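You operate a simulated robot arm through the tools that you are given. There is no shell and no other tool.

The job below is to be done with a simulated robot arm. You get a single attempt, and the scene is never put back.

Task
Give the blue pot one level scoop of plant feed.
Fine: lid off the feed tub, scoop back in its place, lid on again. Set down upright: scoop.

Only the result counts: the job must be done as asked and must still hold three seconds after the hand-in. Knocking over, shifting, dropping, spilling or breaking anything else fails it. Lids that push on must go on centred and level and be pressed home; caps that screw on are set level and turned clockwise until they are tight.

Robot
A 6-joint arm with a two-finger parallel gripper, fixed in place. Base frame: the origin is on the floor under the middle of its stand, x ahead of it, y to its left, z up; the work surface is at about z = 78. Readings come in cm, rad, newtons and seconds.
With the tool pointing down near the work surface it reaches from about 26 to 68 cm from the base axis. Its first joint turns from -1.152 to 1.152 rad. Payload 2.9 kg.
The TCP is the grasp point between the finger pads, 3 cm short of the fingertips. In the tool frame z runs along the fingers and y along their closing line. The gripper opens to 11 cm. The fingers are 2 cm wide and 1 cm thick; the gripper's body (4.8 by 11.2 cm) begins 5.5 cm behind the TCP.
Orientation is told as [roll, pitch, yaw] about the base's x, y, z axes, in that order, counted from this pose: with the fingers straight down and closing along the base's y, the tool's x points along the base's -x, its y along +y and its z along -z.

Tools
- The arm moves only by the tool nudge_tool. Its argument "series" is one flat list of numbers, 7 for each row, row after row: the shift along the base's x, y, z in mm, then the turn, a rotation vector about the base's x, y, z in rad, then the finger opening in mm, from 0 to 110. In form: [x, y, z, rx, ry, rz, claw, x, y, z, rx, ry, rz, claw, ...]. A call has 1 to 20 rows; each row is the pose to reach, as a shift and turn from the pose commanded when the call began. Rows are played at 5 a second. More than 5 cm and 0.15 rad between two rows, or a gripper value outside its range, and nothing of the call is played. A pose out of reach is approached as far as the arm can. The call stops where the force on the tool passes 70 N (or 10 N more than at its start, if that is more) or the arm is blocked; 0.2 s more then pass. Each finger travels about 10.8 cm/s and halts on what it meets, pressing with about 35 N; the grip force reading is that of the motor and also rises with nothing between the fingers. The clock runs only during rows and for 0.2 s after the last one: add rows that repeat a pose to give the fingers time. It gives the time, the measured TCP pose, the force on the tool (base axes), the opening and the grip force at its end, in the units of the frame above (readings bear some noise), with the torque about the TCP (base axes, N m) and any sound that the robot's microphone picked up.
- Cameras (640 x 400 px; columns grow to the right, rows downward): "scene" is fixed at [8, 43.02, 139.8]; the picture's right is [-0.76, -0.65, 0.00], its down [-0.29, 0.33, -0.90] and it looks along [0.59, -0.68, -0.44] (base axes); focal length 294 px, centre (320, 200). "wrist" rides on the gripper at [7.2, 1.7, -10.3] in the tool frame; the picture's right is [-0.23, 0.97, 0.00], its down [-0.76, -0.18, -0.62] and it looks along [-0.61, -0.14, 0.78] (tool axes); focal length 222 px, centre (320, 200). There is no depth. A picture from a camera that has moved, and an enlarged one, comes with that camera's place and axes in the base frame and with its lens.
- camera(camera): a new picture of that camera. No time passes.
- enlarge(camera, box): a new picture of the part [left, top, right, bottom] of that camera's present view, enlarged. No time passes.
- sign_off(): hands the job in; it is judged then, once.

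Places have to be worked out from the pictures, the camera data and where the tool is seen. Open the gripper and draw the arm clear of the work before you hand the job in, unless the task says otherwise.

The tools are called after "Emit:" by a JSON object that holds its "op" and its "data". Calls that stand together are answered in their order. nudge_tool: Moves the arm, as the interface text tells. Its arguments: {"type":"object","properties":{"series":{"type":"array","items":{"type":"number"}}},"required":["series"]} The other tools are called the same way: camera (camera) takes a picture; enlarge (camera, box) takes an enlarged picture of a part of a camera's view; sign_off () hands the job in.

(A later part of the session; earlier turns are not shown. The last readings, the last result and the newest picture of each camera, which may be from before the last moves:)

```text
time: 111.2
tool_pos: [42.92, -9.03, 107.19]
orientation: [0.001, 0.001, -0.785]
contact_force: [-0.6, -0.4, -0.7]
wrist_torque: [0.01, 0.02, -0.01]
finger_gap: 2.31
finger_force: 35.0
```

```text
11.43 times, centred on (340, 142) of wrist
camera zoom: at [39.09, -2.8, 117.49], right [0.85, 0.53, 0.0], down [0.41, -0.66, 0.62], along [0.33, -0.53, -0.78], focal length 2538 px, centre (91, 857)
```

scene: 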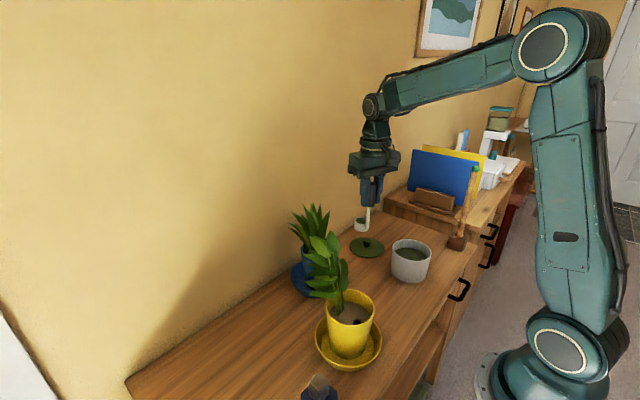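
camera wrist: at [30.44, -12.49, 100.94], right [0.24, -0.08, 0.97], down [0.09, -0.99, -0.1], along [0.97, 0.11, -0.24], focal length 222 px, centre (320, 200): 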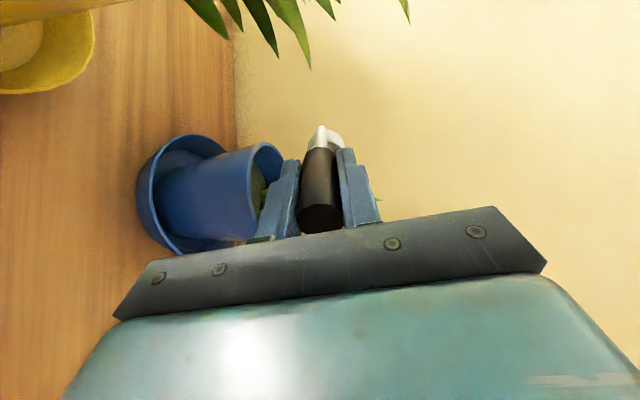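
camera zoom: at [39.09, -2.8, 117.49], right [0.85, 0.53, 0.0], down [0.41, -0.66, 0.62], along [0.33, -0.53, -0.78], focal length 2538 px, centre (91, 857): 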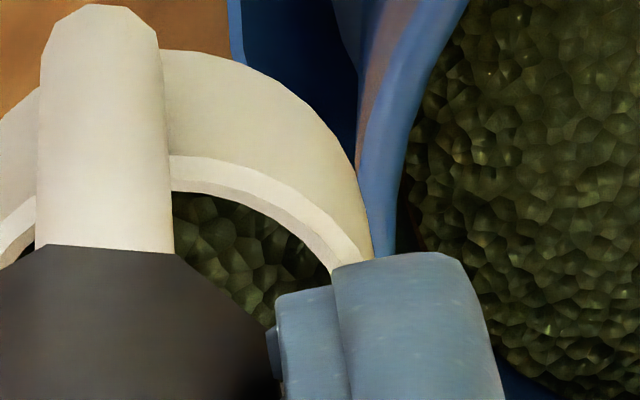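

About 20% of the feed is still in the cup because the wrist limit stopped the tilt at 83°. I'll set the scoop down upright on free table near (34, -18) and re-grip its handle with the tool leaning, which lets me tip it further.

Emit:
{"op": "nudge_tool", "data": {"series": [-6, -6, 0, 0, 0, 0, 10, -17, -17, 0, 0, 0, 0, 10, -29, -29, 0, 0, 0, 0, 10, -41, -41, 0, 0, 0, 0, 10, -53, -53, 0, 0, 0, 0, 10, -65, -65, 0, 0, 0, 0, 10, -77, -77, 0, 0, 0, 0, 10, -86, -86, 0, 0, 0, 0, 10, -89.5, -89.5, 0, 0, 0, 0, 10, -89.5, -89.5, -10, 0, 0, 0, 10, -89.5, -89.5, -30, 0, 0, 0, 10, -89.5, -89.5, -55, 0, 0, 0, 10, -89.5, -89.5, -80, 0, 0, 0, 10, -89.5, -89.5, -105, 0, 0, 0, 10, -89.5, -89.5, -125, 0, 0, 0, 10, -89.5, -89.5, -140, 0, 0, 0, 10, -89.5, -89.5, -150, 0, 0, 0, 10, -89.5, -89.5, -150, 0, 0, 0, 10]}}

Emit:
{"op": "camera", "data": {"camera": "scene"}}

Emit:
{"op": "camera", "data": {"camera": "wrist"}}

```text
time: 115.0
tool_pos: [33.96, -17.84, 92.1]
orientation: [0.002, -0.001, -0.786]
contact_force: [-0.3, 0.7, -0.3]
wrist_torque: [0.03, 0.03, -0.01]
finger_gap: 2.32
finger_force: 35.1
```

```text
taken
```

scene: 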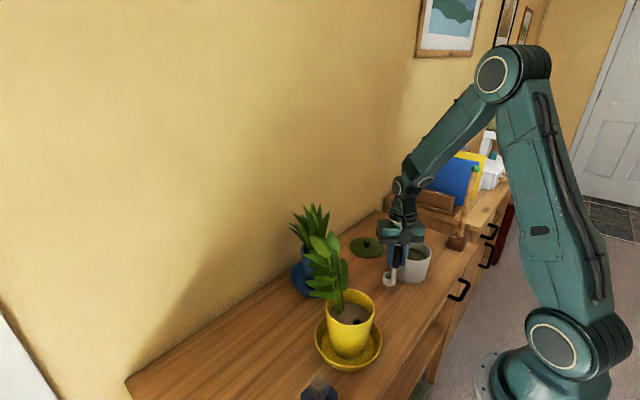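

```text
taken
camera wrist: at [29.97, -11.58, 102.44], right [0.85, 0.53, 0.0], down [0.41, -0.67, 0.62], along [0.33, -0.53, -0.78], focal length 222 px, centre (320, 200)
```

wrist: 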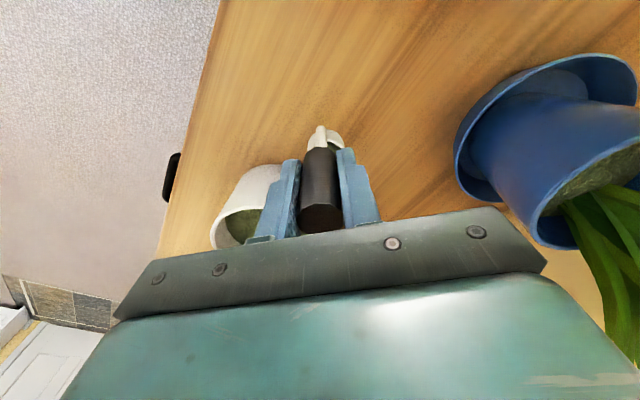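

The scoop is about 3 cm above clear table. I'll lower it in decreasing steps until contact.

Emit:
{"op": "nudge_tool", "data": {"series": [0, 0, -8, 0, 0, 0, 10, 0, 0, -16, 0, 0, 0, 10, 0, 0, -22, 0, 0, 0, 10, 0, 0, -26, 0, 0, 0, 10, 0, 0, -28.5, 0, 0, 0, 10, 0, 0, -29.5, 0, 0, 0, 10, 0, 0, -30.2, 0, 0, 0, 10]}}

```text
time: 116.6
tool_pos: [34.13, -18.05, 89.2]
orientation: [0.004, -0.001, -0.787]
contact_force: [-2.8, 6.8, 24.2]
wrist_torque: [-0.13, -0.17, 0.01]
finger_gap: 2.34
finger_force: 35.7
```

It's firmly on the table (24 N). I'll ease up slightly, open the fingers evenly, and rise clear.

Emit:
{"op": "nudge_tool", "data": {"series": [0, 0, 0.6, 0, 0, 0, 10, 0, 0, 0.6, 0, 0, 0, 24, 0, 0, 0.6, 0, 0, 0, 35, 0, 0, 0.6, 0, 0, 0, 50, 0, 0, 0.6, 0, 0, 0, 55, 0, 0, 10, 0, 0, 0, 55, 0, 0, 30, 0, 0, 0, 55, 0, 0, 60, 0, 0, 0, 55, 0, 0, 100, 0, 0, 0, 55, 0, 0, 140, 0, 0, 0, 55, 0, 0, 160, 0, 0, 0, 55, 0, 0, 160, 0, 0, 0, 55]}}

Emit:
{"op": "camera", "data": {"camera": "wrist"}}

Emit:
{"op": "enlarge", "data": {"camera": "scene", "box": [360, 220, 450, 320]}}

```text
time: 119.2
tool_pos: [34.03, -18.07, 105.21]
orientation: [0.001, 0.0, -0.785]
contact_force: [-0.4, -0.9, 0.1]
wrist_torque: [0.0, 0.0, -0.01]
finger_gap: 5.5
finger_force: 0.0
```

```text
taken
camera wrist: at [30.07, -11.65, 115.56], right [0.85, 0.53, 0.0], down [0.41, -0.67, 0.62], along [0.33, -0.53, -0.78], focal length 222 px, centre (320, 200)
```

wrist: 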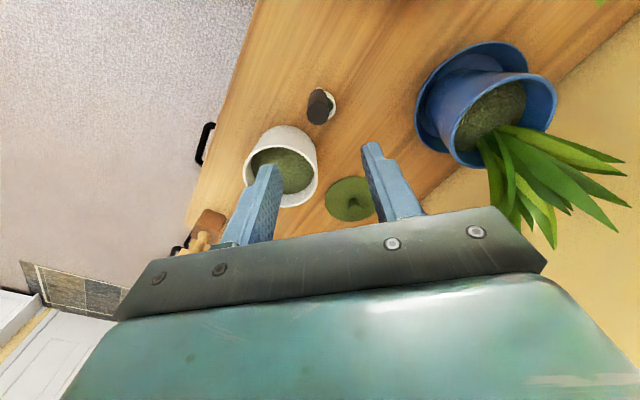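

```text
4.00 times, centred on (405, 270) of scene
camera zoom: at [8.0, 43.02, 139.8], right [-0.76, -0.65, 0.0], down [-0.29, 0.33, -0.9], along [0.59, -0.68, -0.44], focal length 1174 px, centre (-20, -80)
```

zoom: 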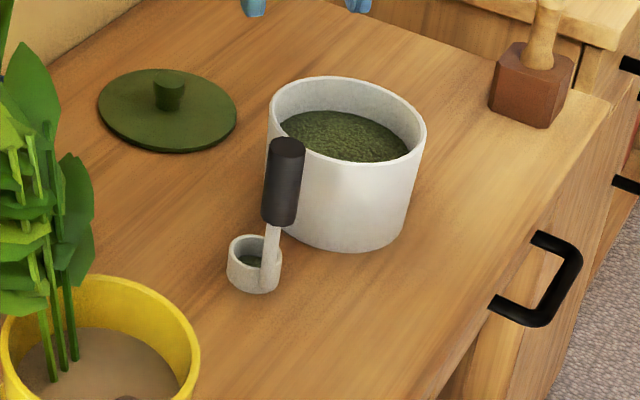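

The scoop stands upright with a little feed visible inside. I'll now turn the gripper a quarter turn above it so the fingers close across the other direction.

Emit:
{"op": "nudge_tool", "data": {"series": [0, 0, 0, 0, 0, 0.14, 55, 0, 0, 0, 0, 0, 0.28, 55, 0, 0, 0, 0, 0, 0.42, 55, 0, 0, 0, 0, 0, 0.56, 55, 0, 0, 0, 0, 0, 0.7, 55, 0, 0, 0, 0, 0, 0.84, 55, 0, 0, 0, 0, 0, 0.98, 55, 0, 0, 0, 0, 0, 1.12, 55, 0, 0, 0, 0, 0, 1.26, 55, 0, 0, 0, 0, 0, 1.4, 55, 0, 0, 0, 0, 0, 1.5, 55, 0, 0, 0, 0, 0, 1.571, 55, 0, 0, 0, 0, 0, 1.571, 55]}}

Emit:
{"op": "camera", "data": {"camera": "wrist"}}

```text
time: 122.0
tool_pos: [33.95, -18.15, 105.14]
orientation: [0.001, -0.001, 0.788]
contact_force: [-0.1, 0.1, -0.2]
wrist_torque: [-0.01, 0.0, 0.01]
finger_gap: 5.5
finger_force: 0.1
```

```text
taken
camera wrist: at [27.68, -21.93, 115.43], right [-0.53, 0.85, 0.0], down [0.66, 0.41, 0.62], along [0.53, 0.33, -0.78], focal length 222 px, centre (320, 200)
```

wrist: 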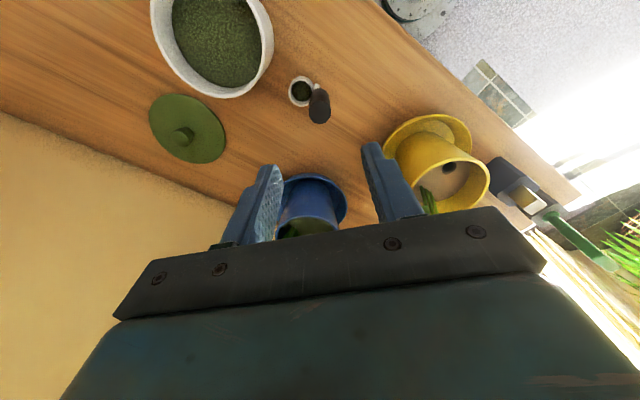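

The turn worked. I'll zoom in to refine the handle's position relative to the tool line.

Emit:
{"op": "enlarge", "data": {"camera": "wrist", "box": [280, 70, 360, 130]}}

```text
6.67 times, centred on (320, 100) of wrist
camera zoom: at [27.68, -21.93, 115.43], right [-0.53, 0.85, 0.0], down [0.66, 0.41, 0.62], along [0.53, 0.33, -0.78], focal length 1481 px, centre (320, 867)
```

zoom: 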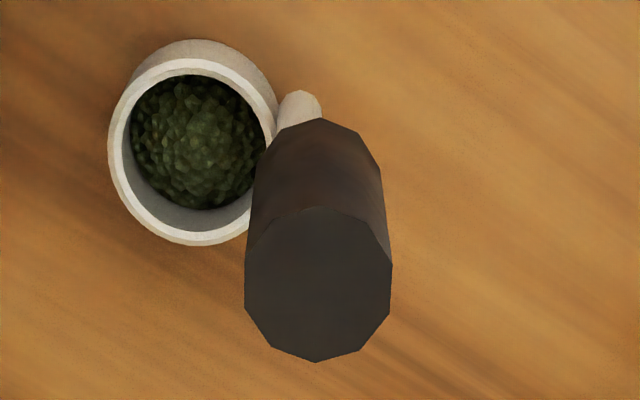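

The handle axis is at about (33.87, -18.07). I'll lean the tool by 0.6 rad, with the hand leaning toward +x+y, while staying above the handle.

Emit:
{"op": "nudge_tool", "data": {"series": [5, 5, 0, -0.085, 0.085, 0, 55, 10, 10, 0, -0.17, 0.17, 0, 55, 15, 15, 0, -0.255, 0.255, 0, 55, 20, 20, 0, -0.34, 0.34, 0, 55, 25.1, 25.6, 0, -0.424, 0.424, 0, 55, 25.1, 25.6, -10, -0.424, 0.424, 0, 55, 25.1, 25.6, -21, -0.424, 0.424, 0, 55, 25.1, 25.6, -21, -0.424, 0.424, 0, 55]}}

Emit:
{"op": "camera", "data": {"camera": "wrist"}}

Emit:
{"op": "camera", "data": {"camera": "scene"}}

```text
time: 123.8
tool_pos: [36.56, -15.62, 102.93]
orientation: [0.002, 0.599, 0.786]
contact_force: [-0.2, 0.3, 0.3]
wrist_torque: [-0.01, -0.01, 0.02]
finger_gap: 5.53
finger_force: 0.0
```

```text
taken
camera wrist: at [35.24, -14.39, 115.66], right [-0.56, 0.82, -0.13], down [0.82, 0.57, 0.08], along [0.14, -0.06, -0.99], focal length 222 px, centre (320, 200)
```

wrist: 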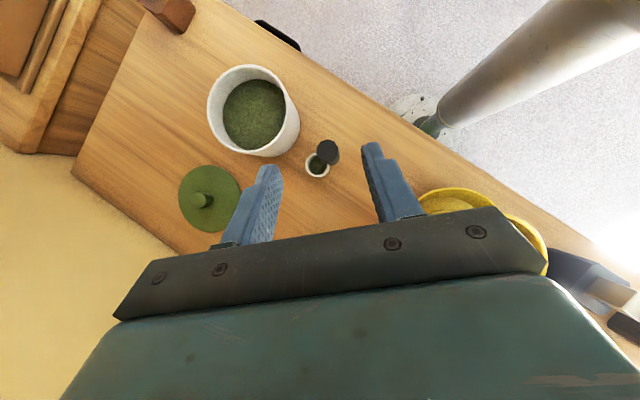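

```text
taken
```

scene: 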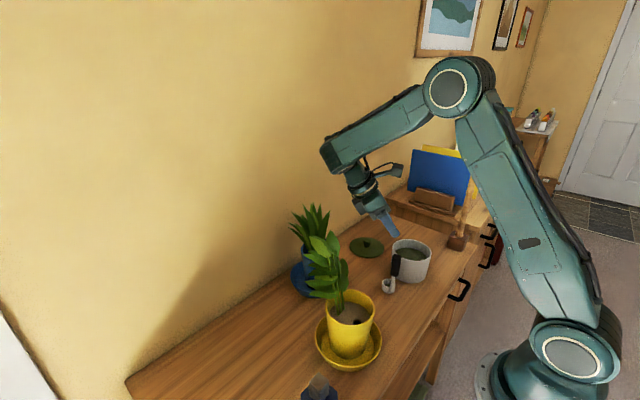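

The leaning pose is reachable and the handle lines up with the finger mid-plane to within 1 mm. I'll descend beside and above the handle.

Emit:
{"op": "nudge_tool", "data": {"series": [-0.8, 0.8, -15, 0, 0, 0, 55, -0.8, 0.8, -35, 0, 0, 0, 55, -0.8, 0.8, -55, 0, 0, 0, 55, -0.8, 0.8, -72, 0, 0, 0, 55, -0.8, 0.8, -83, 0, 0, 0, 55, -0.8, 0.8, -85.5, 0, 0, 0, 55, -0.8, 0.8, -85.5, 0, 0, 0, 55]}}

Emit:
{"op": "camera", "data": {"camera": "wrist"}}

Emit:
{"op": "enlarge", "data": {"camera": "scene", "box": [300, 140, 440, 310]}}

```text
time: 125.4
tool_pos: [36.54, -15.53, 94.43]
orientation: [-0.001, 0.598, 0.785]
contact_force: [0.0, -1.2, -0.8]
wrist_torque: [0.0, -0.04, 0.03]
finger_gap: 5.48
finger_force: 0.0
```

```text
taken
camera wrist: at [35.22, -14.31, 107.12], right [-0.55, 0.82, -0.13], down [0.82, 0.57, 0.08], along [0.14, -0.06, -0.99], focal length 222 px, centre (320, 200)
```

wrist: 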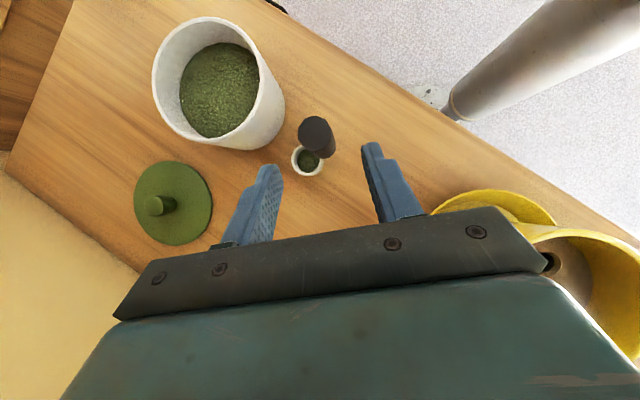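

```text
2.35 times, centred on (370, 225) of scene
camera zoom: at [8.0, 43.02, 139.8], right [-0.76, -0.65, 0.0], down [-0.29, 0.33, -0.9], along [0.59, -0.68, -0.44], focal length 691 px, centre (202, 141)
```

zoom: 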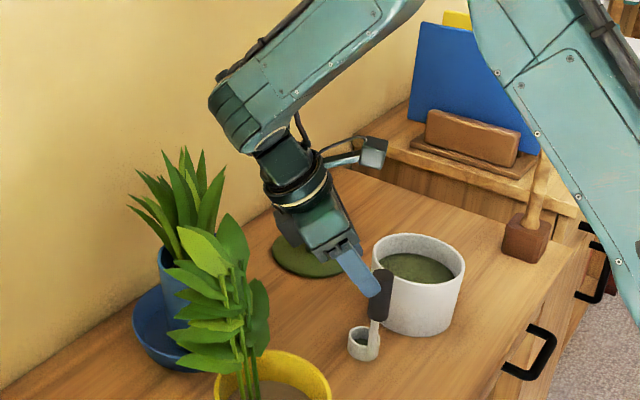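

The handle is centred between the open fingers. I'll slide in along the finger direction to the middle of the grip.

Emit:
{"op": "nudge_tool", "data": {"series": [-5, -5, -10.5, 0, 0, 0, 55, -11, -11, -23, 0, 0, 0, 55, -17, -17, -35.5, 0, 0, 0, 55, -22, -22, -46, 0, 0, 0, 55, -25.5, -25.5, -53.5, 0, 0, 0, 55, -26.4, -26.5, -55.5, 0, 0, 0, 55, -26.4, -26.5, -55.5, 0, 0, 0, 50]}}

Emit:
{"op": "enlarge", "data": {"camera": "wrist", "box": [200, 80, 440, 260]}}

Emit:
{"op": "enlarge", "data": {"camera": "scene", "box": [300, 150, 440, 310]}}

```text
time: 127.0
tool_pos: [33.8, -18.13, 88.82]
orientation: [0.001, 0.599, 0.786]
contact_force: [-0.3, 0.7, 0.6]
wrist_torque: [0.01, 0.0, 0.01]
finger_gap: 5.01
finger_force: 0.1
```

```text
2.22 times, centred on (320, 170) of wrist
camera zoom: at [32.54, -17.0, 101.53], right [-0.55, 0.82, -0.13], down [0.82, 0.57, 0.08], along [0.14, -0.06, -0.99], focal length 494 px, centre (320, 267)
```

zoom: 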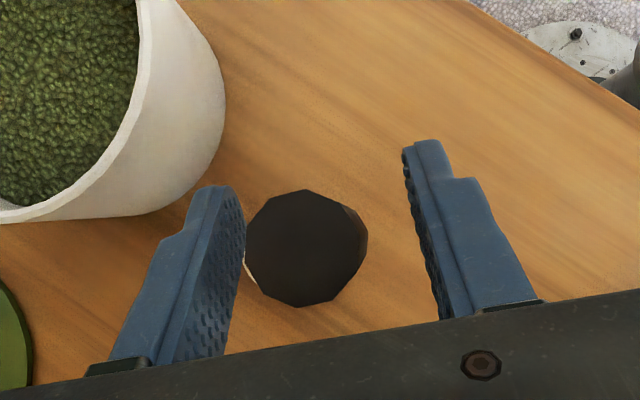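

```text
2.50 times, centred on (370, 230) of scene
camera zoom: at [8.0, 43.02, 139.8], right [-0.76, -0.65, 0.0], down [-0.29, 0.33, -0.9], along [0.59, -0.68, -0.44], focal length 734 px, centre (195, 125)
```

zoom: 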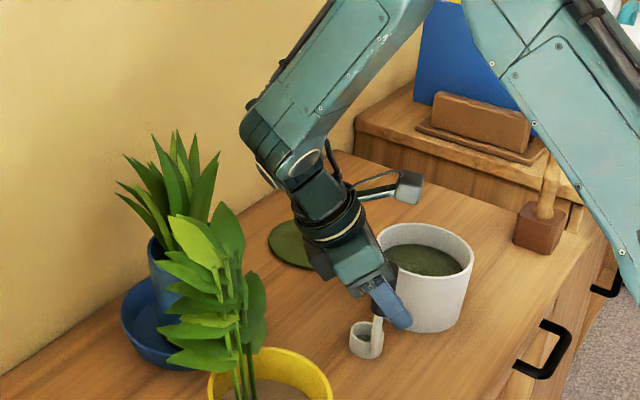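

The handle is centred and nothing is touching, with the tub about 3 cm from the fingertip. I'll close the grip.

Emit:
{"op": "nudge_tool", "data": {"series": [0, 0, 0, 0, 0, 0, 40, 0, 0, 0, 0, 0, 0, 32, 0, 0, 0, 0, 0, 0, 27, 0, 0, 0, 0, 0, 0, 24, 0, 0, 0, 0, 0, 0, 20, 0, 0, 0, 0, 0, 0, 12, 0, 0, 0, 0, 0, 0, 10]}}

Emit:
{"op": "enlarge", "data": {"camera": "wrist", "box": [200, 80, 440, 260]}}

Emit:
{"op": "enlarge", "data": {"camera": "scene", "box": [360, 230, 430, 310]}}

```text
time: 128.6
tool_pos: [33.69, -18.07, 88.9]
orientation: [0.002, 0.597, 0.786]
contact_force: [0.7, -0.5, 0.8]
wrist_torque: [-0.03, -0.06, 0.02]
finger_gap: 2.3
finger_force: 35.2
```

```text
2.22 times, centred on (320, 170) of wrist
camera zoom: at [32.56, -17.0, 101.55], right [-0.55, 0.82, -0.13], down [0.82, 0.57, 0.08], along [0.14, -0.06, -0.99], focal length 494 px, centre (320, 267)
```

zoom: 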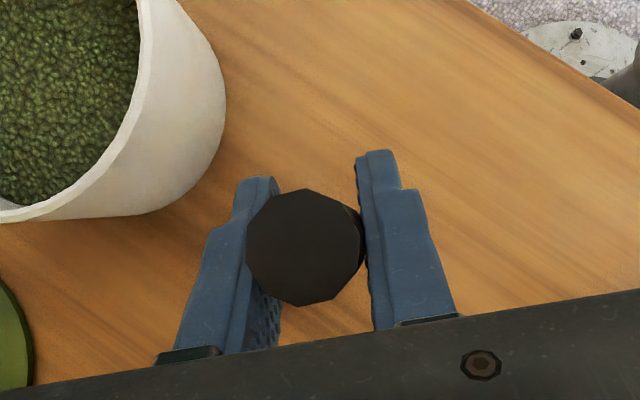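

```text
5.00 times, centred on (395, 270) of scene
camera zoom: at [8.0, 43.02, 139.8], right [-0.76, -0.65, 0.0], down [-0.29, 0.33, -0.9], along [0.59, -0.68, -0.44], focal length 1468 px, centre (-55, -150)
```

zoom: 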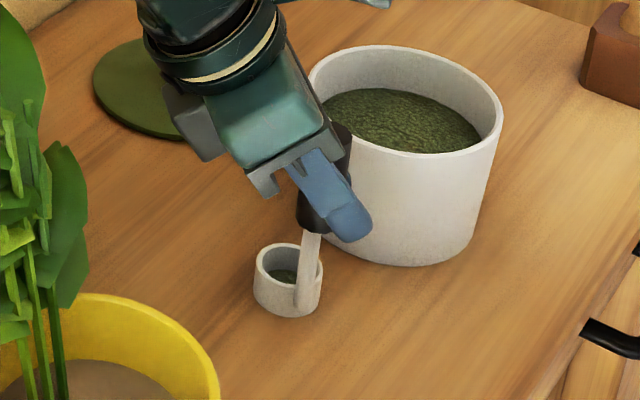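

The handle is gripped securely at 2.30 cm with the tool leaning. I'll lift straight up.

Emit:
{"op": "nudge_tool", "data": {"series": [0, 0, 3, 0, 0, 0, 10, 0, 0, 10, 0, 0, 0, 10, 0, 0, 25, 0, 0, 0, 10, 0, 0, 42, 0, 0, 0, 10, 0, 0, 60, 0, 0, 0, 10, 0, 0, 80, 0, 0, 0, 10, 0, 0, 100, 0, 0, 0, 10, 0, 0, 120, 0, 0, 0, 10, 0, 0, 140, 0, 0, 0, 10, 0, 0, 155, 0, 0, 0, 10, 0, 0, 160, 0, 0, 0, 10, 0, 0, 160, 0, 0, 0, 10]}}

Emit:
{"op": "enlarge", "data": {"camera": "scene", "box": [300, 110, 440, 310]}}

```text
time: 131.2
tool_pos: [33.84, -18.04, 104.83]
orientation: [0.001, 0.599, 0.785]
contact_force: [0.4, -0.1, -2.1]
wrist_torque: [0.0, 0.01, 0.03]
finger_gap: 2.3
finger_force: 35.2
```

```text
2.00 times, centred on (370, 210) of scene
camera zoom: at [8.0, 43.02, 139.8], right [-0.76, -0.65, 0.0], down [-0.29, 0.33, -0.9], along [0.59, -0.68, -0.44], focal length 587 px, centre (220, 180)
```

zoom: 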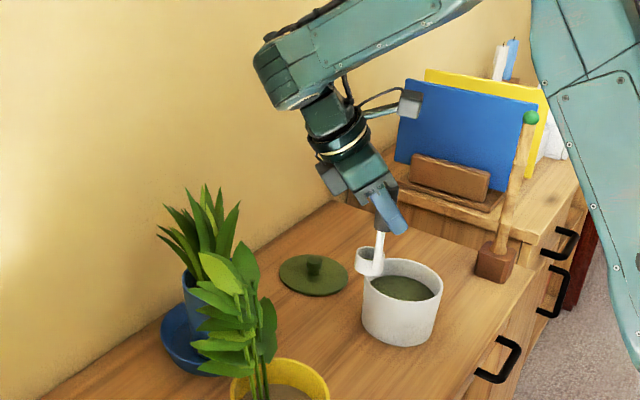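

The scoop is up and clear. I'll move to the pre-pour spot while tipping it to 1.2 rad, which is still below where the remaining feed would run.

Emit:
{"op": "nudge_tool", "data": {"series": [4, 3, 0, 0.0848, -0.0848, 0, 10, 8, 5.5, 0, 0.17, -0.17, 0, 10, 12, 8, 0, 0.2545, -0.2545, 0, 10, 16, 11, 0, 0.339, -0.339, 0, 10, 19.5, 13.5, 0, 0.424, -0.424, 0, 10, 23, 16, 0, 0.509, -0.509, 0, 10, 27, 19, 0, 0.594, -0.594, 0, 10, 31, 22, 0, 0.679, -0.679, 0, 10, 35, 25, 0, 0.764, -0.764, 0, 10, 38.5, 27, 0, 0.8485, -0.8485, 0, 10, 38.5, 27, 0, 0.8485, -0.8485, 0, 10]}}

Emit:
{"op": "camera", "data": {"camera": "wrist"}}

Emit:
{"op": "enlarge", "data": {"camera": "scene", "box": [280, 150, 420, 300]}}

```text
time: 133.6
tool_pos: [37.6, -15.24, 104.91]
orientation: [0.001, -0.601, 0.784]
contact_force: [0.2, 1.1, -1.2]
wrist_torque: [-0.05, 0.06, 0.0]
finger_gap: 2.31
finger_force: 34.6
```

```text
taken
camera wrist: at [28.07, -22.5, 109.37], right [-0.56, 0.82, 0.13], down [0.32, 0.07, 0.94], along [0.77, 0.57, -0.3], focal length 222 px, centre (320, 200)
```

wrist: 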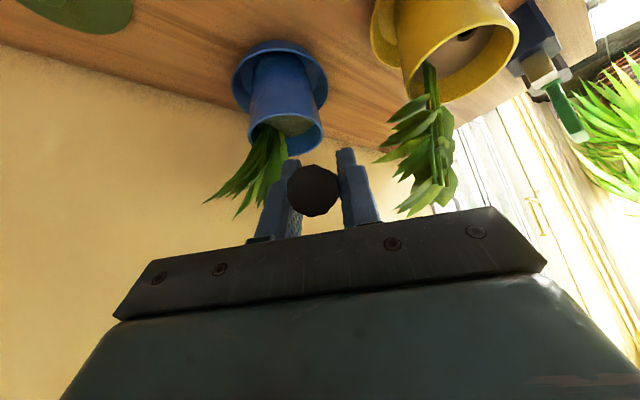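

```text
2.67 times, centred on (350, 225) of scene
camera zoom: at [8.0, 43.02, 139.8], right [-0.76, -0.65, 0.0], down [-0.29, 0.33, -0.9], along [0.59, -0.68, -0.44], focal length 783 px, centre (240, 133)
```

zoom: 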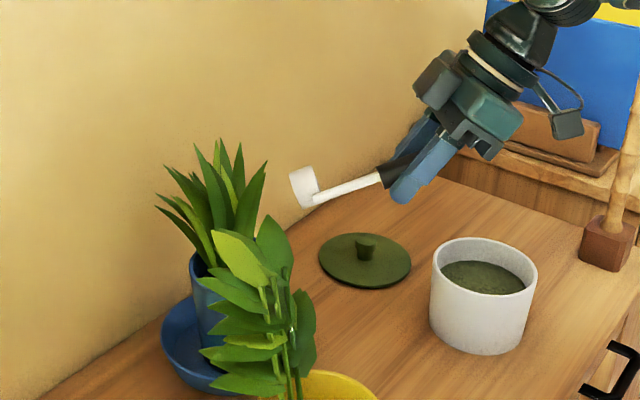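

The cup now points toward the pot with the hand leaning back, well clear of everything. I'll glide along the same tangential path to bring the lip over the soil.

Emit:
{"op": "nudge_tool", "data": {"series": [3, 3, -6, 0, 0, 0, 10, 9, 9, -14, 0, 0, 0, 10, 17, 17, -22, 0, 0, 0, 10, 25, 25, -29, 0, 0, 0, 10, 33, 33, -35, 0, 0, 0, 10, 41, 40, -41, 0, 0, 0, 10, 49, 48, -46, 0, 0, 0, 10, 55, 54, -49, 0, 0, 0, 10, 58, 57, -51, 0, 0, 0, 10, 58, 57, -51, 0, 0, 0, 10]}}

Emit:
{"op": "camera", "data": {"camera": "wrist"}}

Emit:
{"op": "enlarge", "data": {"camera": "scene", "box": [280, 180, 400, 290]}}

```text
time: 135.8
tool_pos: [43.58, -9.67, 99.79]
orientation: [0.002, -0.601, 0.786]
contact_force: [-0.9, 1.0, -1.0]
wrist_torque: [-0.02, 0.05, 0.01]
finger_gap: 2.3
finger_force: 34.9
```

```text
taken
camera wrist: at [33.92, -16.74, 104.28], right [-0.56, 0.82, 0.13], down [0.32, 0.07, 0.94], along [0.77, 0.57, -0.3], focal length 222 px, centre (320, 200)
```

wrist: 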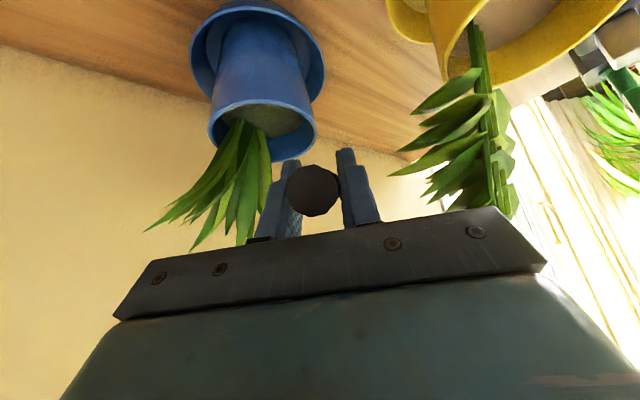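

```text
3.64 times, centred on (340, 235) of scene
camera zoom: at [8.0, 43.02, 139.8], right [-0.76, -0.65, 0.0], down [-0.29, 0.33, -0.9], along [0.59, -0.68, -0.44], focal length 1067 px, centre (247, 73)
```

zoom: 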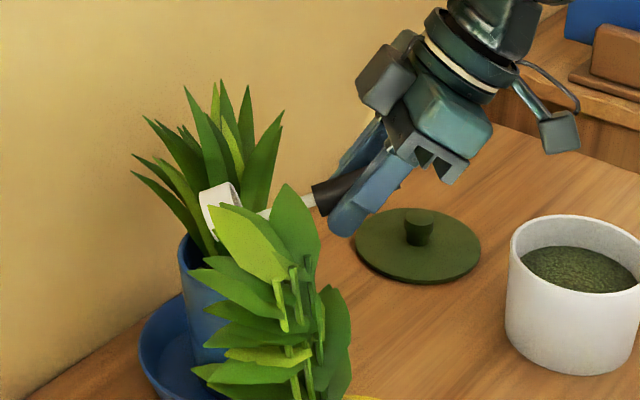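

The lip is again over the soil, with the leaves clear on the far side. I'll tip further about the lip, to 1.65 rad first.

Emit:
{"op": "nudge_tool", "data": {"series": [-2.4, -2.4, -5.3, 0.053, -0.053, 0, 10, -4.5, -4.5, -11, 0.106, -0.106, 0, 10, -6.3, -6.3, -16.8, 0.159, -0.159, 0, 10, -7.8, -7.8, -22.9, 0.212, -0.212, 0, 10, -8.9, -8.9, -29, 0.265, -0.265, 0, 10, -9.9, -9.9, -35.3, 0.318, -0.318, 0, 10, -9.9, -9.9, -35.3, 0.318, -0.318, 0, 10]}}

Emit:
{"op": "camera", "data": {"camera": "wrist"}}

Emit:
{"op": "enlarge", "data": {"camera": "scene", "box": [280, 180, 400, 290]}}

```text
time: 137.4
tool_pos: [42.49, -10.63, 96.3]
orientation: [0.003, -1.049, 0.784]
contact_force: [0.3, -0.3, 0.0]
wrist_torque: [-0.05, 0.05, -0.01]
finger_gap: 2.32
finger_force: 34.9
```

```text
taken
camera wrist: at [32.37, -18.36, 95.11], right [-0.61, 0.77, 0.2], down [0.01, -0.24, 0.97], along [0.79, 0.59, 0.14], focal length 222 px, centre (320, 200)
```

wrist: 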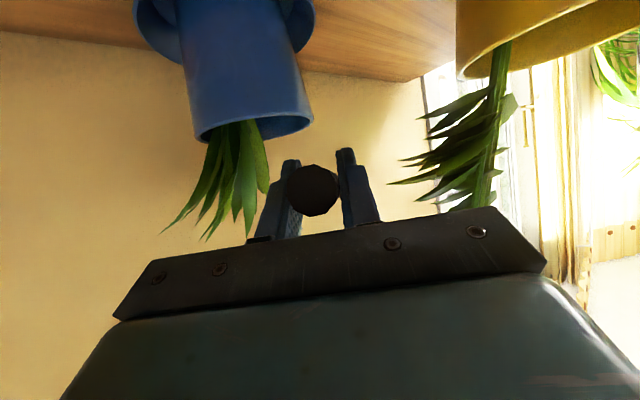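

```text
3.64 times, centred on (340, 235) of scene
camera zoom: at [8.0, 43.02, 139.8], right [-0.76, -0.65, 0.0], down [-0.29, 0.33, -0.9], along [0.59, -0.68, -0.44], focal length 1067 px, centre (247, 73)
```

zoom: 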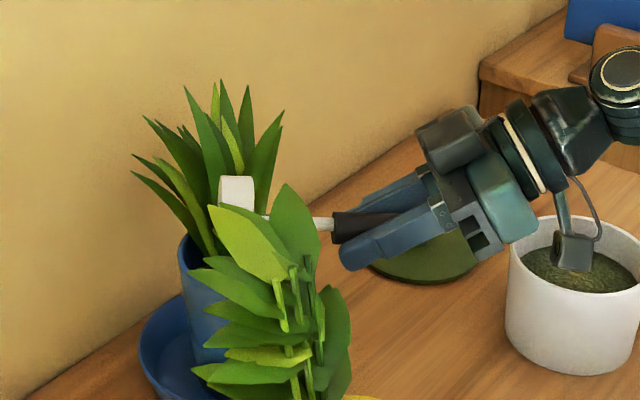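

I'm well past the previous limit with no problems. I'll continue to about 2.05 rad so the cup empties fully.

Emit:
{"op": "nudge_tool", "data": {"series": [-0.5, -0.5, -6.4, 0.053, -0.053, 0, 10, -0.7, -0.7, -12.8, 0.106, -0.106, 0, 10, -0.5, -0.5, -19.2, 0.159, -0.159, 0, 10, 0, 0, -25.5, 0.212, -0.212, 0, 10, 0.5, 0.5, -29.7, 0.2475, -0.2475, 0, 10, 1.2, 1.2, -33.9, 0.283, -0.283, 0, 10, 1.2, 1.2, -33.9, 0.283, -0.283, 0, 10, 1.2, 1.2, -33.9, 0.283, -0.283, 0, 10]}}

Emit:
{"op": "camera", "data": {"camera": "wrist"}}

Emit:
{"op": "enlarge", "data": {"camera": "scene", "box": [280, 180, 400, 290]}}

```text
time: 139.2
tool_pos: [42.73, -10.4, 93.0]
orientation: [0.006, -1.451, 0.783]
contact_force: [0.3, 0.1, -1.7]
wrist_torque: [-0.02, 0.07, 0.03]
finger_gap: 2.33
finger_force: 35.2
```

```text
taken
camera wrist: at [33.53, -17.17, 86.97], right [-0.67, 0.71, 0.23], down [-0.25, -0.5, 0.83], along [0.7, 0.5, 0.51], focal length 222 px, centre (320, 200)
```

wrist: 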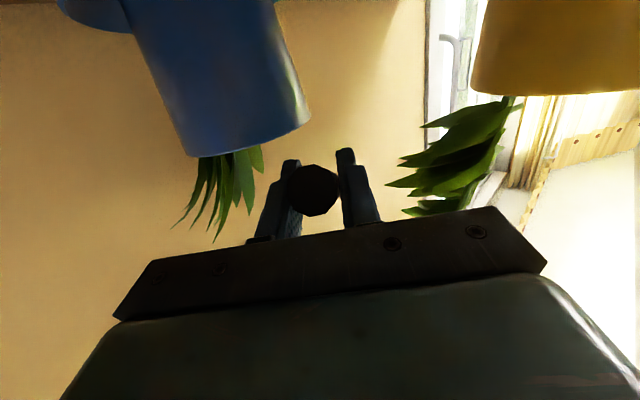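

```text
3.64 times, centred on (340, 235) of scene
camera zoom: at [8.0, 43.02, 139.8], right [-0.76, -0.65, 0.0], down [-0.29, 0.33, -0.9], along [0.59, -0.68, -0.44], focal length 1067 px, centre (247, 73)
```

zoom: 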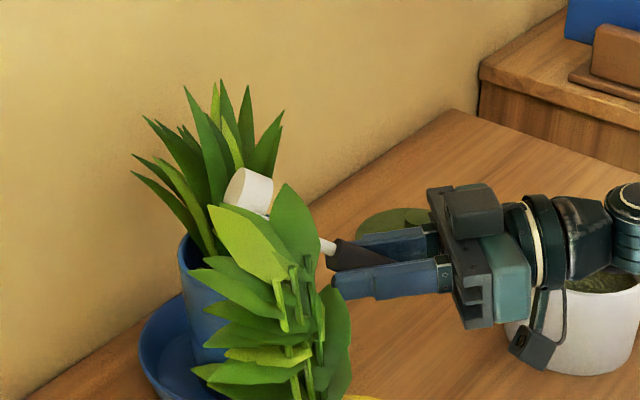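

Tilted about 117°, the cup is over the soil mouth-down. I'll hold with a few small shakes so everything drops, staying in place.

Emit:
{"op": "nudge_tool", "data": {"series": [0, 0, 3, 0, 0, 0, 10, 0, 0, -1, 0, 0, 0, 10, 0, 0, 3, 0, 0, 0, 10, 0, 0, 0, 0, 0, 0, 10, 0, 0, 0, 0, 0, 0, 10]}}

Emit:
{"op": "nudge_tool", "data": {"series": [-1.2, -1.2, 8.4, -0.0707, 0.0707, 0, 10, -1.8, -1.8, 16.9, -0.1414, 0.1414, 0, 10, -1.8, -1.8, 25.4, -0.2121, 0.2121, 0, 10, -1.2, -1.2, 33.9, -0.2828, 0.2828, 0, 10, 0, 0, 42.2, -0.3536, 0.3536, 0, 10, 1.8, 1.8, 50.4, -0.4243, 0.4243, 0, 10, 4.2, 4.2, 58.2, -0.495, 0.495, 0, 10, 7.1, 7.1, 65.7, -0.5657, 0.5657, 0, 10, 8.7, 8.7, 69.2, -0.601, 0.601, 0, 10, 8.7, 8.7, 69.2, -0.601, 0.601, 0, 10]}}

Emit:
{"op": "camera", "data": {"camera": "wrist"}}

Emit:
{"op": "enlarge", "data": {"camera": "scene", "box": [280, 180, 400, 290]}}

```text
time: 140.4
tool_pos: [42.47, -10.47, 92.89]
orientation: [0.005, -1.45, 0.782]
contact_force: [-0.8, 0.2, -1.1]
wrist_torque: [-0.02, 0.1, 0.0]
finger_gap: 2.29
finger_force: 34.6
```

```text
time: 142.6
tool_pos: [43.49, -9.74, 99.87]
orientation: [0.001, -0.601, 0.785]
contact_force: [0.1, -0.6, -1.3]
wrist_torque: [-0.06, 0.08, 0.0]
finger_gap: 2.31
finger_force: 34.7
```

```text
taken
camera wrist: at [33.93, -16.81, 104.33], right [-0.56, 0.82, 0.13], down [0.32, 0.07, 0.94], along [0.77, 0.57, -0.3], focal length 222 px, centre (320, 200)
```

wrist: 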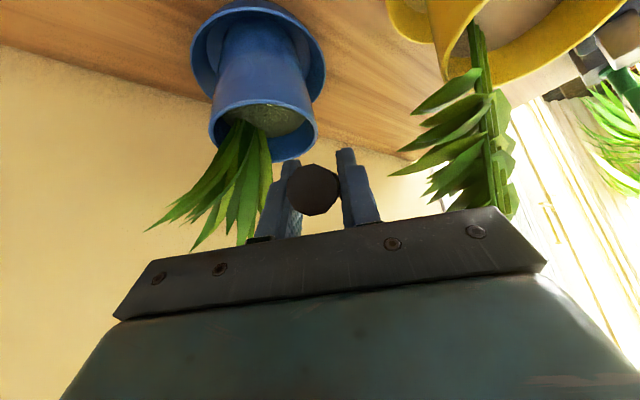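

```text
3.64 times, centred on (340, 235) of scene
camera zoom: at [8.0, 43.02, 139.8], right [-0.76, -0.65, 0.0], down [-0.29, 0.33, -0.9], along [0.59, -0.68, -0.44], focal length 1067 px, centre (247, 73)
```

zoom: 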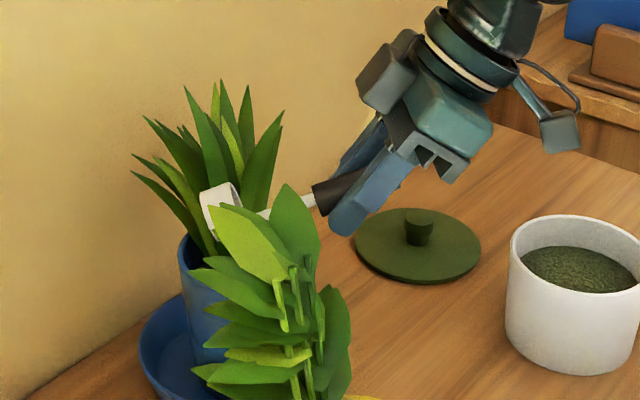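

Now I'll withdraw along the same path and bring the scoop upright above its temporary spot.

Emit:
{"op": "nudge_tool", "data": {"series": [-5, -5, 4, 0, 0, 0, 10, -13, -13, 10, 0, 0, 0, 10, -23, -23, 18, 0, 0, 0, 10, -34, -33, 28, 0, 0, 0, 10, -45, -44, 38, 0, 0, 0, 10, -54, -53, 47, 0, 0, 0, 10, -58, -57, 51, 0, 0, 0, 10, -62, -60, 51, -0.0848, 0.0848, 0, 10, -66, -62.5, 51, -0.17, 0.17, 0, 10, -70, -65, 51, -0.2545, 0.2545, 0, 10, -74, -68, 51, -0.339, 0.339, 0, 10, -78, -71, 51, -0.424, 0.424, 0, 10, -82, -74, 51, -0.509, 0.509, 0, 10, -86, -77, 51, -0.594, 0.594, 0, 10, -90, -80, 51, -0.679, 0.679, 0, 10, -94, -82.5, 51, -0.764, 0.764, 0, 10, -96, -84.5, 51, -0.8485, 0.8485, 0, 10, -96, -84.5, 51, -0.8485, 0.8485, 0, 10]}}

Emit:
{"op": "camera", "data": {"camera": "wrist"}}

Emit:
{"op": "enlarge", "data": {"camera": "scene", "box": [380, 220, 410, 250]}}

Emit:
{"op": "camera", "data": {"camera": "scene"}}

```text
time: 146.4
tool_pos: [33.84, -18.16, 104.77]
orientation: [0.002, 0.601, 0.785]
contact_force: [-0.1, -0.5, -1.0]
wrist_torque: [0.0, 0.0, 0.0]
finger_gap: 2.28
finger_force: 35.1
```

```text
taken
camera wrist: at [32.53, -16.98, 117.53], right [-0.56, 0.82, -0.13], down [0.82, 0.57, 0.08], along [0.14, -0.06, -0.99], focal length 222 px, centre (320, 200)
```

wrist: 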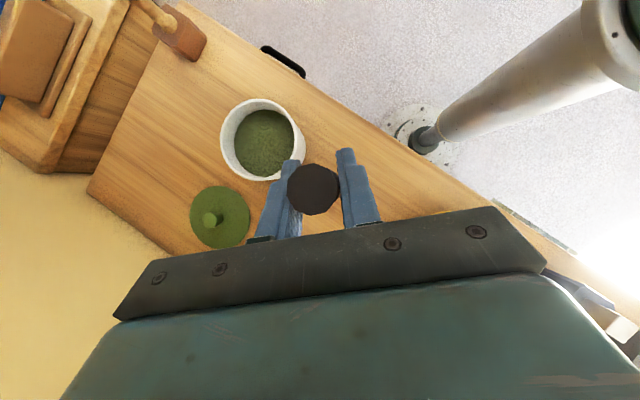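

```text
13.33 times, centred on (395, 235) of scene
camera zoom: at [8.0, 43.02, 139.8], right [-0.76, -0.65, 0.0], down [-0.29, 0.33, -0.9], along [0.59, -0.68, -0.44], focal length 3914 px, centre (-680, -267)
```

zoom: 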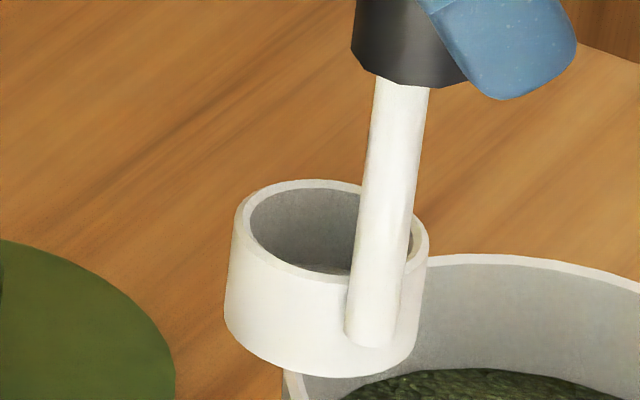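

```text
taken
```

scene: 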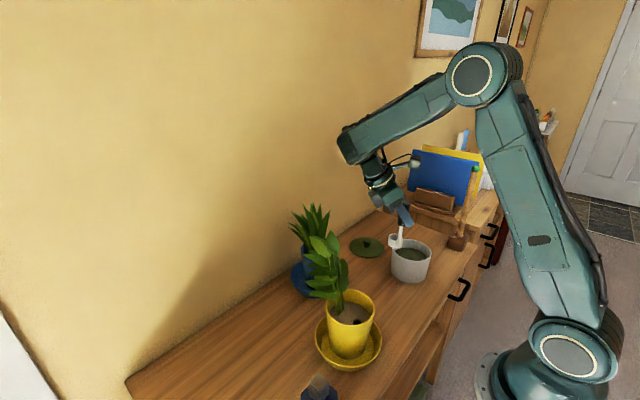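

The cup now looks empty. I'll set the scoop down upright at the temporary spot again so I can re-grip it with the tool vertical.

Emit:
{"op": "nudge_tool", "data": {"series": [0, 0, -15, 0, 0, 0, 10, 0, 0, -40, 0, 0, 0, 10, 0, 0, -65, 0, 0, 0, 10, 0, 0, -90, 0, 0, 0, 10, 0, 0, -115, 0, 0, 0, 10, 0, 0, -135, 0, 0, 0, 10, 0, 0, -147, 0, 0, 0, 10, 0, 0, -153, 0, 0, 0, 10, 0, 0, -155.5, 0, 0, 0, 10, 0, 0, -155.5, 0, 0, 0, 10]}}

Emit:
{"op": "enlarge", "data": {"camera": "scene", "box": [360, 230, 430, 310]}}

```text
time: 148.6
tool_pos: [33.83, -17.99, 89.32]
orientation: [0.001, 0.599, 0.786]
contact_force: [0.4, 0.0, -1.2]
wrist_torque: [0.01, 0.02, -0.02]
finger_gap: 2.27
finger_force: 34.9
```

```text
5.00 times, centred on (395, 270) of scene
camera zoom: at [8.0, 43.02, 139.8], right [-0.76, -0.65, 0.0], down [-0.29, 0.33, -0.9], along [0.59, -0.68, -0.44], focal length 1468 px, centre (-55, -150)
```

zoom: 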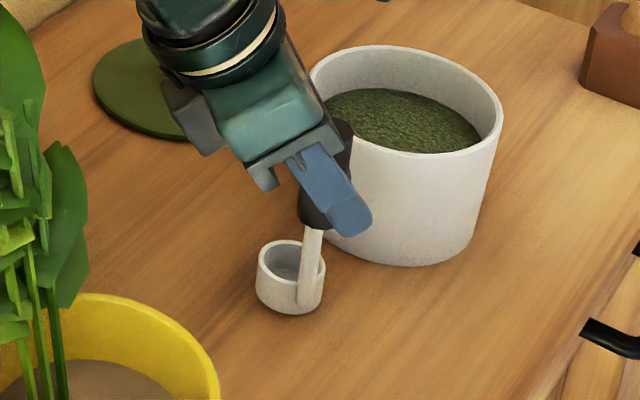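

It's a few millimetres above the table. I'll lower in sub-millimetre steps to touch down.

Emit:
{"op": "nudge_tool", "data": {"series": [0, 0, -1, 0, 0, 0, 10, 0, 0, -2, 0, 0, 0, 10, 0, 0, -2.8, 0, 0, 0, 10, 0, 0, -3.4, 0, 0, 0, 10]}}

```text
time: 149.6
tool_pos: [33.81, -18.14, 88.96]
orientation: [0.002, 0.597, 0.782]
contact_force: [0.0, -0.1, 0.6]
wrist_torque: [0.0, -0.01, 0.03]
finger_gap: 2.3
finger_force: 35.3
```

There's no contact yet, so I'll go slightly lower.

Emit:
{"op": "nudge_tool", "data": {"series": [0, 0, -0.5, 0, 0, 0, 10, 0, 0, -1, 0, 0, 0, 10, 0, 0, -1.4, 0, 0, 0, 10]}}

```text
time: 150.4
tool_pos: [33.8, -18.02, 89.02]
orientation: [0.0, 0.601, 0.781]
contact_force: [-4.9, 6.9, 23.6]
wrist_torque: [0.29, -0.14, 0.02]
finger_gap: 2.32
finger_force: 34.8
```

It has touched down (about 24 N). I'll ease off, release, and back out along the finger direction.

Emit:
{"op": "nudge_tool", "data": {"series": [0, 0, 0.7, 0, 0, 0, 10, 0, 0, 0.7, 0, 0, 0, 24, 0, 0, 0.7, 0, 0, 0, 38, 0, 0, 0.7, 0, 0, 0, 55, 0, 0, 0.7, 0, 0, 0, 55, 4, 4, 9, 0, 0, 0, 55, 12, 12, 25, 0, 0, 0, 55, 20, 20, 42, 0, 0, 0, 55, 26, 26, 56, 0, 0, 0, 55, 26, 26, 90, 0, 0, 0, 55, 26, 26, 130, 0, 0, 0, 55, 26, 26, 155, 0, 0, 0, 55, 26, 26, 155, 0, 0, 0, 55]}}

Emit:
{"op": "camera", "data": {"camera": "wrist"}}

Emit:
{"op": "enlarge", "data": {"camera": "scene", "box": [360, 230, 430, 310]}}

```text
time: 153.2
tool_pos: [36.34, -15.46, 104.55]
orientation: [0.001, 0.598, 0.786]
contact_force: [-0.6, 0.5, 0.1]
wrist_torque: [0.02, 0.02, 0.0]
finger_gap: 5.48
finger_force: 0.1
```

```text
taken
camera wrist: at [35.05, -14.4, 117.26], right [-0.55, 0.82, -0.13], down [0.82, 0.57, 0.08], along [0.14, -0.06, -0.99], focal length 222 px, centre (320, 200)
```

wrist: 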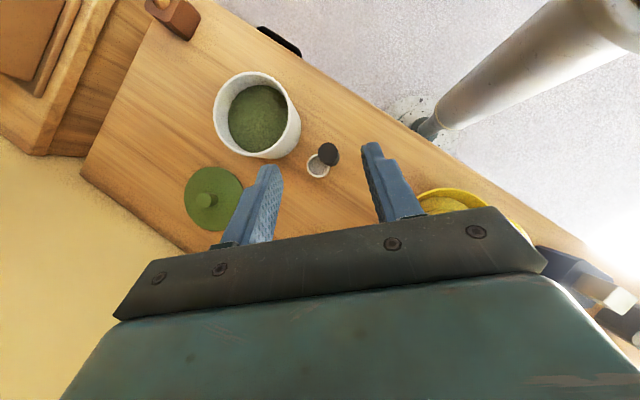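

```text
5.00 times, centred on (395, 270) of scene
camera zoom: at [8.0, 43.02, 139.8], right [-0.76, -0.65, 0.0], down [-0.29, 0.33, -0.9], along [0.59, -0.68, -0.44], focal length 1468 px, centre (-55, -150)
```

zoom: 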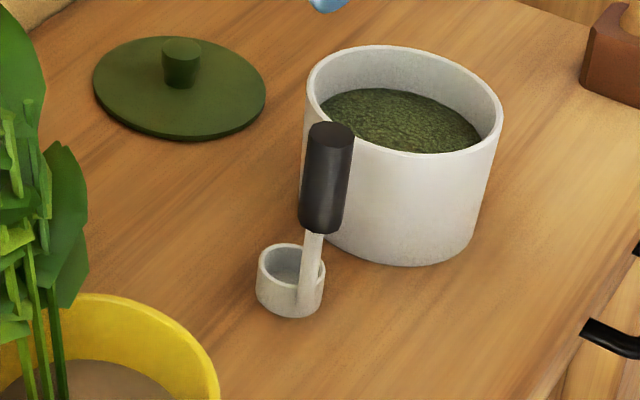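

The scoop stands upright and looks empty. I'll straighten the tool above it.

Emit:
{"op": "nudge_tool", "data": {"series": [-5, -5, 0, 0.085, -0.085, 0, 55, -10, -10, 0, 0.17, -0.17, 0, 55, -15, -15.5, 0, 0.255, -0.255, 0, 55, -20, -20.5, 0, 0.34, -0.34, 0, 55, -25, -25.9, 0, 0.424, -0.424, 0, 55, -25, -25.9, 0, 0.424, -0.424, 0, 55]}}

Emit:
{"op": "nudge_tool", "data": {"series": [0, 0, 0, 0, 0, -0.14, 55, 0, 0, 0, 0, 0, -0.28, 55, 0, 0, 0, 0, 0, -0.42, 55, 0, 0, 0, 0, 0, -0.56, 55, 0, 0, 0, 0, 0, -0.7, 55, 0, 0, 0, 0, 0, -0.84, 55, 0, 0, 0, 0, 0, -0.98, 55, 0, 0, 0, 0, 0, -1.12, 55, 0, 0, 0, 0, 0, -1.26, 55, 0, 0, 0, 0, 0, -1.4, 55, 0, 0, 0, 0, 0, -1.5, 55, 0, 0, 0, 0, 0, -1.571, 55, 0, 0, 0, 0, 0, -1.571, 55]}}

Emit:
{"op": "enlarge", "data": {"camera": "wrist", "box": [280, 70, 360, 130]}}

```text
time: 154.6
tool_pos: [33.92, -18.16, 104.41]
orientation: [0.001, -0.001, 0.785]
contact_force: [-0.4, -0.3, 0.4]
wrist_torque: [0.0, 0.0, -0.02]
finger_gap: 5.51
finger_force: 0.1
```

```text
time: 157.4
tool_pos: [33.99, -18.01, 104.32]
orientation: [0.0, -0.002, -0.788]
contact_force: [-1.2, 0.7, 0.1]
wrist_torque: [-0.01, 0.02, 0.04]
finger_gap: 5.52
finger_force: 0.1
```

```text
6.67 times, centred on (320, 100) of wrist
camera zoom: at [30.06, -11.79, 114.76], right [0.85, 0.53, 0.0], down [0.41, -0.67, 0.62], along [0.33, -0.53, -0.78], focal length 1481 px, centre (320, 867)
```

zoom: 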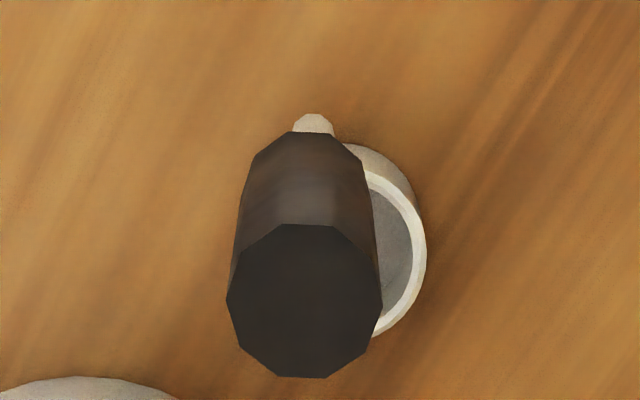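

The cup's floor is bare, so it's empty. The handle is about 2.7 mm off in -x; I'll correct and descend to just above it.

Emit:
{"op": "nudge_tool", "data": {"series": [-2.7, -0.3, -20, 0, 0, 0, 55, -2.7, -0.3, -45, 0, 0, 0, 55, -2.7, -0.3, -65, 0, 0, 0, 55, -2.7, -0.3, -75, 0, 0, 0, 55, -2.7, -0.3, -75, 0, 0, 0, 55]}}

Emit:
{"op": "enlarge", "data": {"camera": "wrist", "box": [240, 90, 400, 210]}}

```text
time: 158.6
tool_pos: [33.77, -18.03, 96.78]
orientation: [0.003, 0.001, -0.787]
contact_force: [-0.1, 0.8, -0.8]
wrist_torque: [-0.01, 0.01, 0.02]
finger_gap: 5.51
finger_force: 0.0
```

```text
3.33 times, centred on (320, 150) of wrist
camera zoom: at [29.81, -11.66, 107.17], right [0.85, 0.53, 0.0], down [0.41, -0.67, 0.62], along [0.33, -0.53, -0.78], focal length 740 px, centre (320, 367)
```

zoom: 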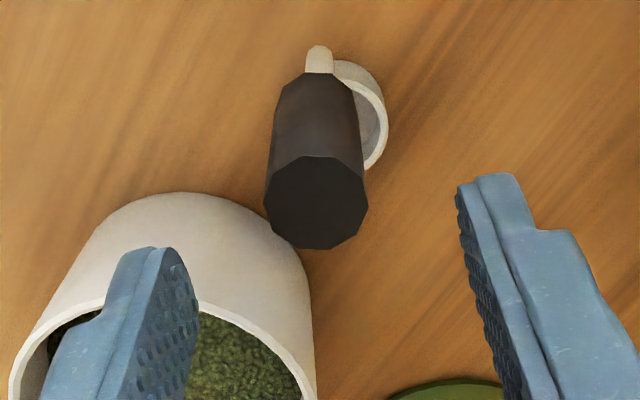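

The alignment is within about 1 mm. I'll trim, descend around the grip to the same height as the original grasp, and close.

Emit:
{"op": "nudge_tool", "data": {"series": [-0.5, -1.2, -20, 0, 0, 0, 55, -0.5, -1.2, -42, 0, 0, 0, 55, -0.5, -1.2, -62, 0, 0, 0, 55, -0.5, -1.2, -74, 0, 0, 0, 55, -0.5, -1.2, -78, 0, 0, 0, 50, -0.5, -1.2, -78, 0, 0, 0, 40]}}

Emit:
{"op": "enlarge", "data": {"camera": "wrist", "box": [220, 100, 420, 250]}}

```text
time: 160.0
tool_pos: [33.7, -18.28, 88.96]
orientation: [0.002, 0.0, -0.785]
contact_force: [0.1, -0.4, -0.1]
wrist_torque: [0.01, 0.01, 0.01]
finger_gap: 4.0
finger_force: 0.0
```

```text
2.67 times, centred on (320, 175) of wrist
camera zoom: at [29.65, -11.84, 99.34], right [0.85, 0.53, 0.0], down [0.41, -0.67, 0.62], along [0.33, -0.53, -0.78], focal length 592 px, centre (320, 267)
```

zoom: 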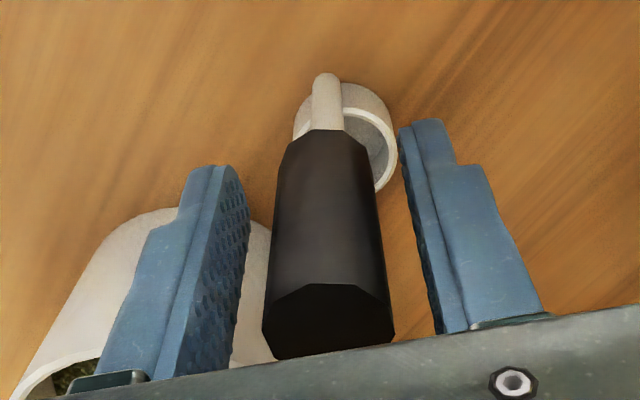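

The handle is well centred. I'll make a tiny trim and close.

Emit:
{"op": "nudge_tool", "data": {"series": [0.8, 0.7, 0, 0, 0, 0, 33, 0.8, 0.7, 0, 0, 0, 0, 28, 0.8, 0.7, 0, 0, 0, 0, 25, 0.8, 0.7, 0, 0, 0, 0, 22, 0.8, 0.7, 0, 0, 0, 0, 16, 0.8, 0.7, 0, 0, 0, 0, 10, 0.8, 0.7, 0, 0, 0, 0, 10]}}

Emit:
{"op": "enlarge", "data": {"camera": "scene", "box": [360, 220, 430, 310]}}

```text
time: 161.6
tool_pos: [33.75, -18.09, 89.09]
orientation: [0.002, -0.001, -0.786]
contact_force: [0.6, 0.1, -0.5]
wrist_torque: [0.0, -0.01, -0.01]
finger_gap: 2.3
finger_force: 34.9
```

```text
4.44 times, centred on (395, 265) of scene
camera zoom: at [8.0, 43.02, 139.8], right [-0.76, -0.65, 0.0], down [-0.29, 0.33, -0.9], along [0.59, -0.68, -0.44], focal length 1305 px, centre (-13, -89)
```

zoom: 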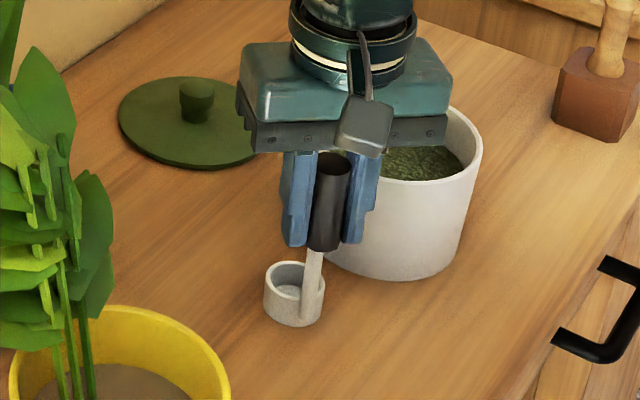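

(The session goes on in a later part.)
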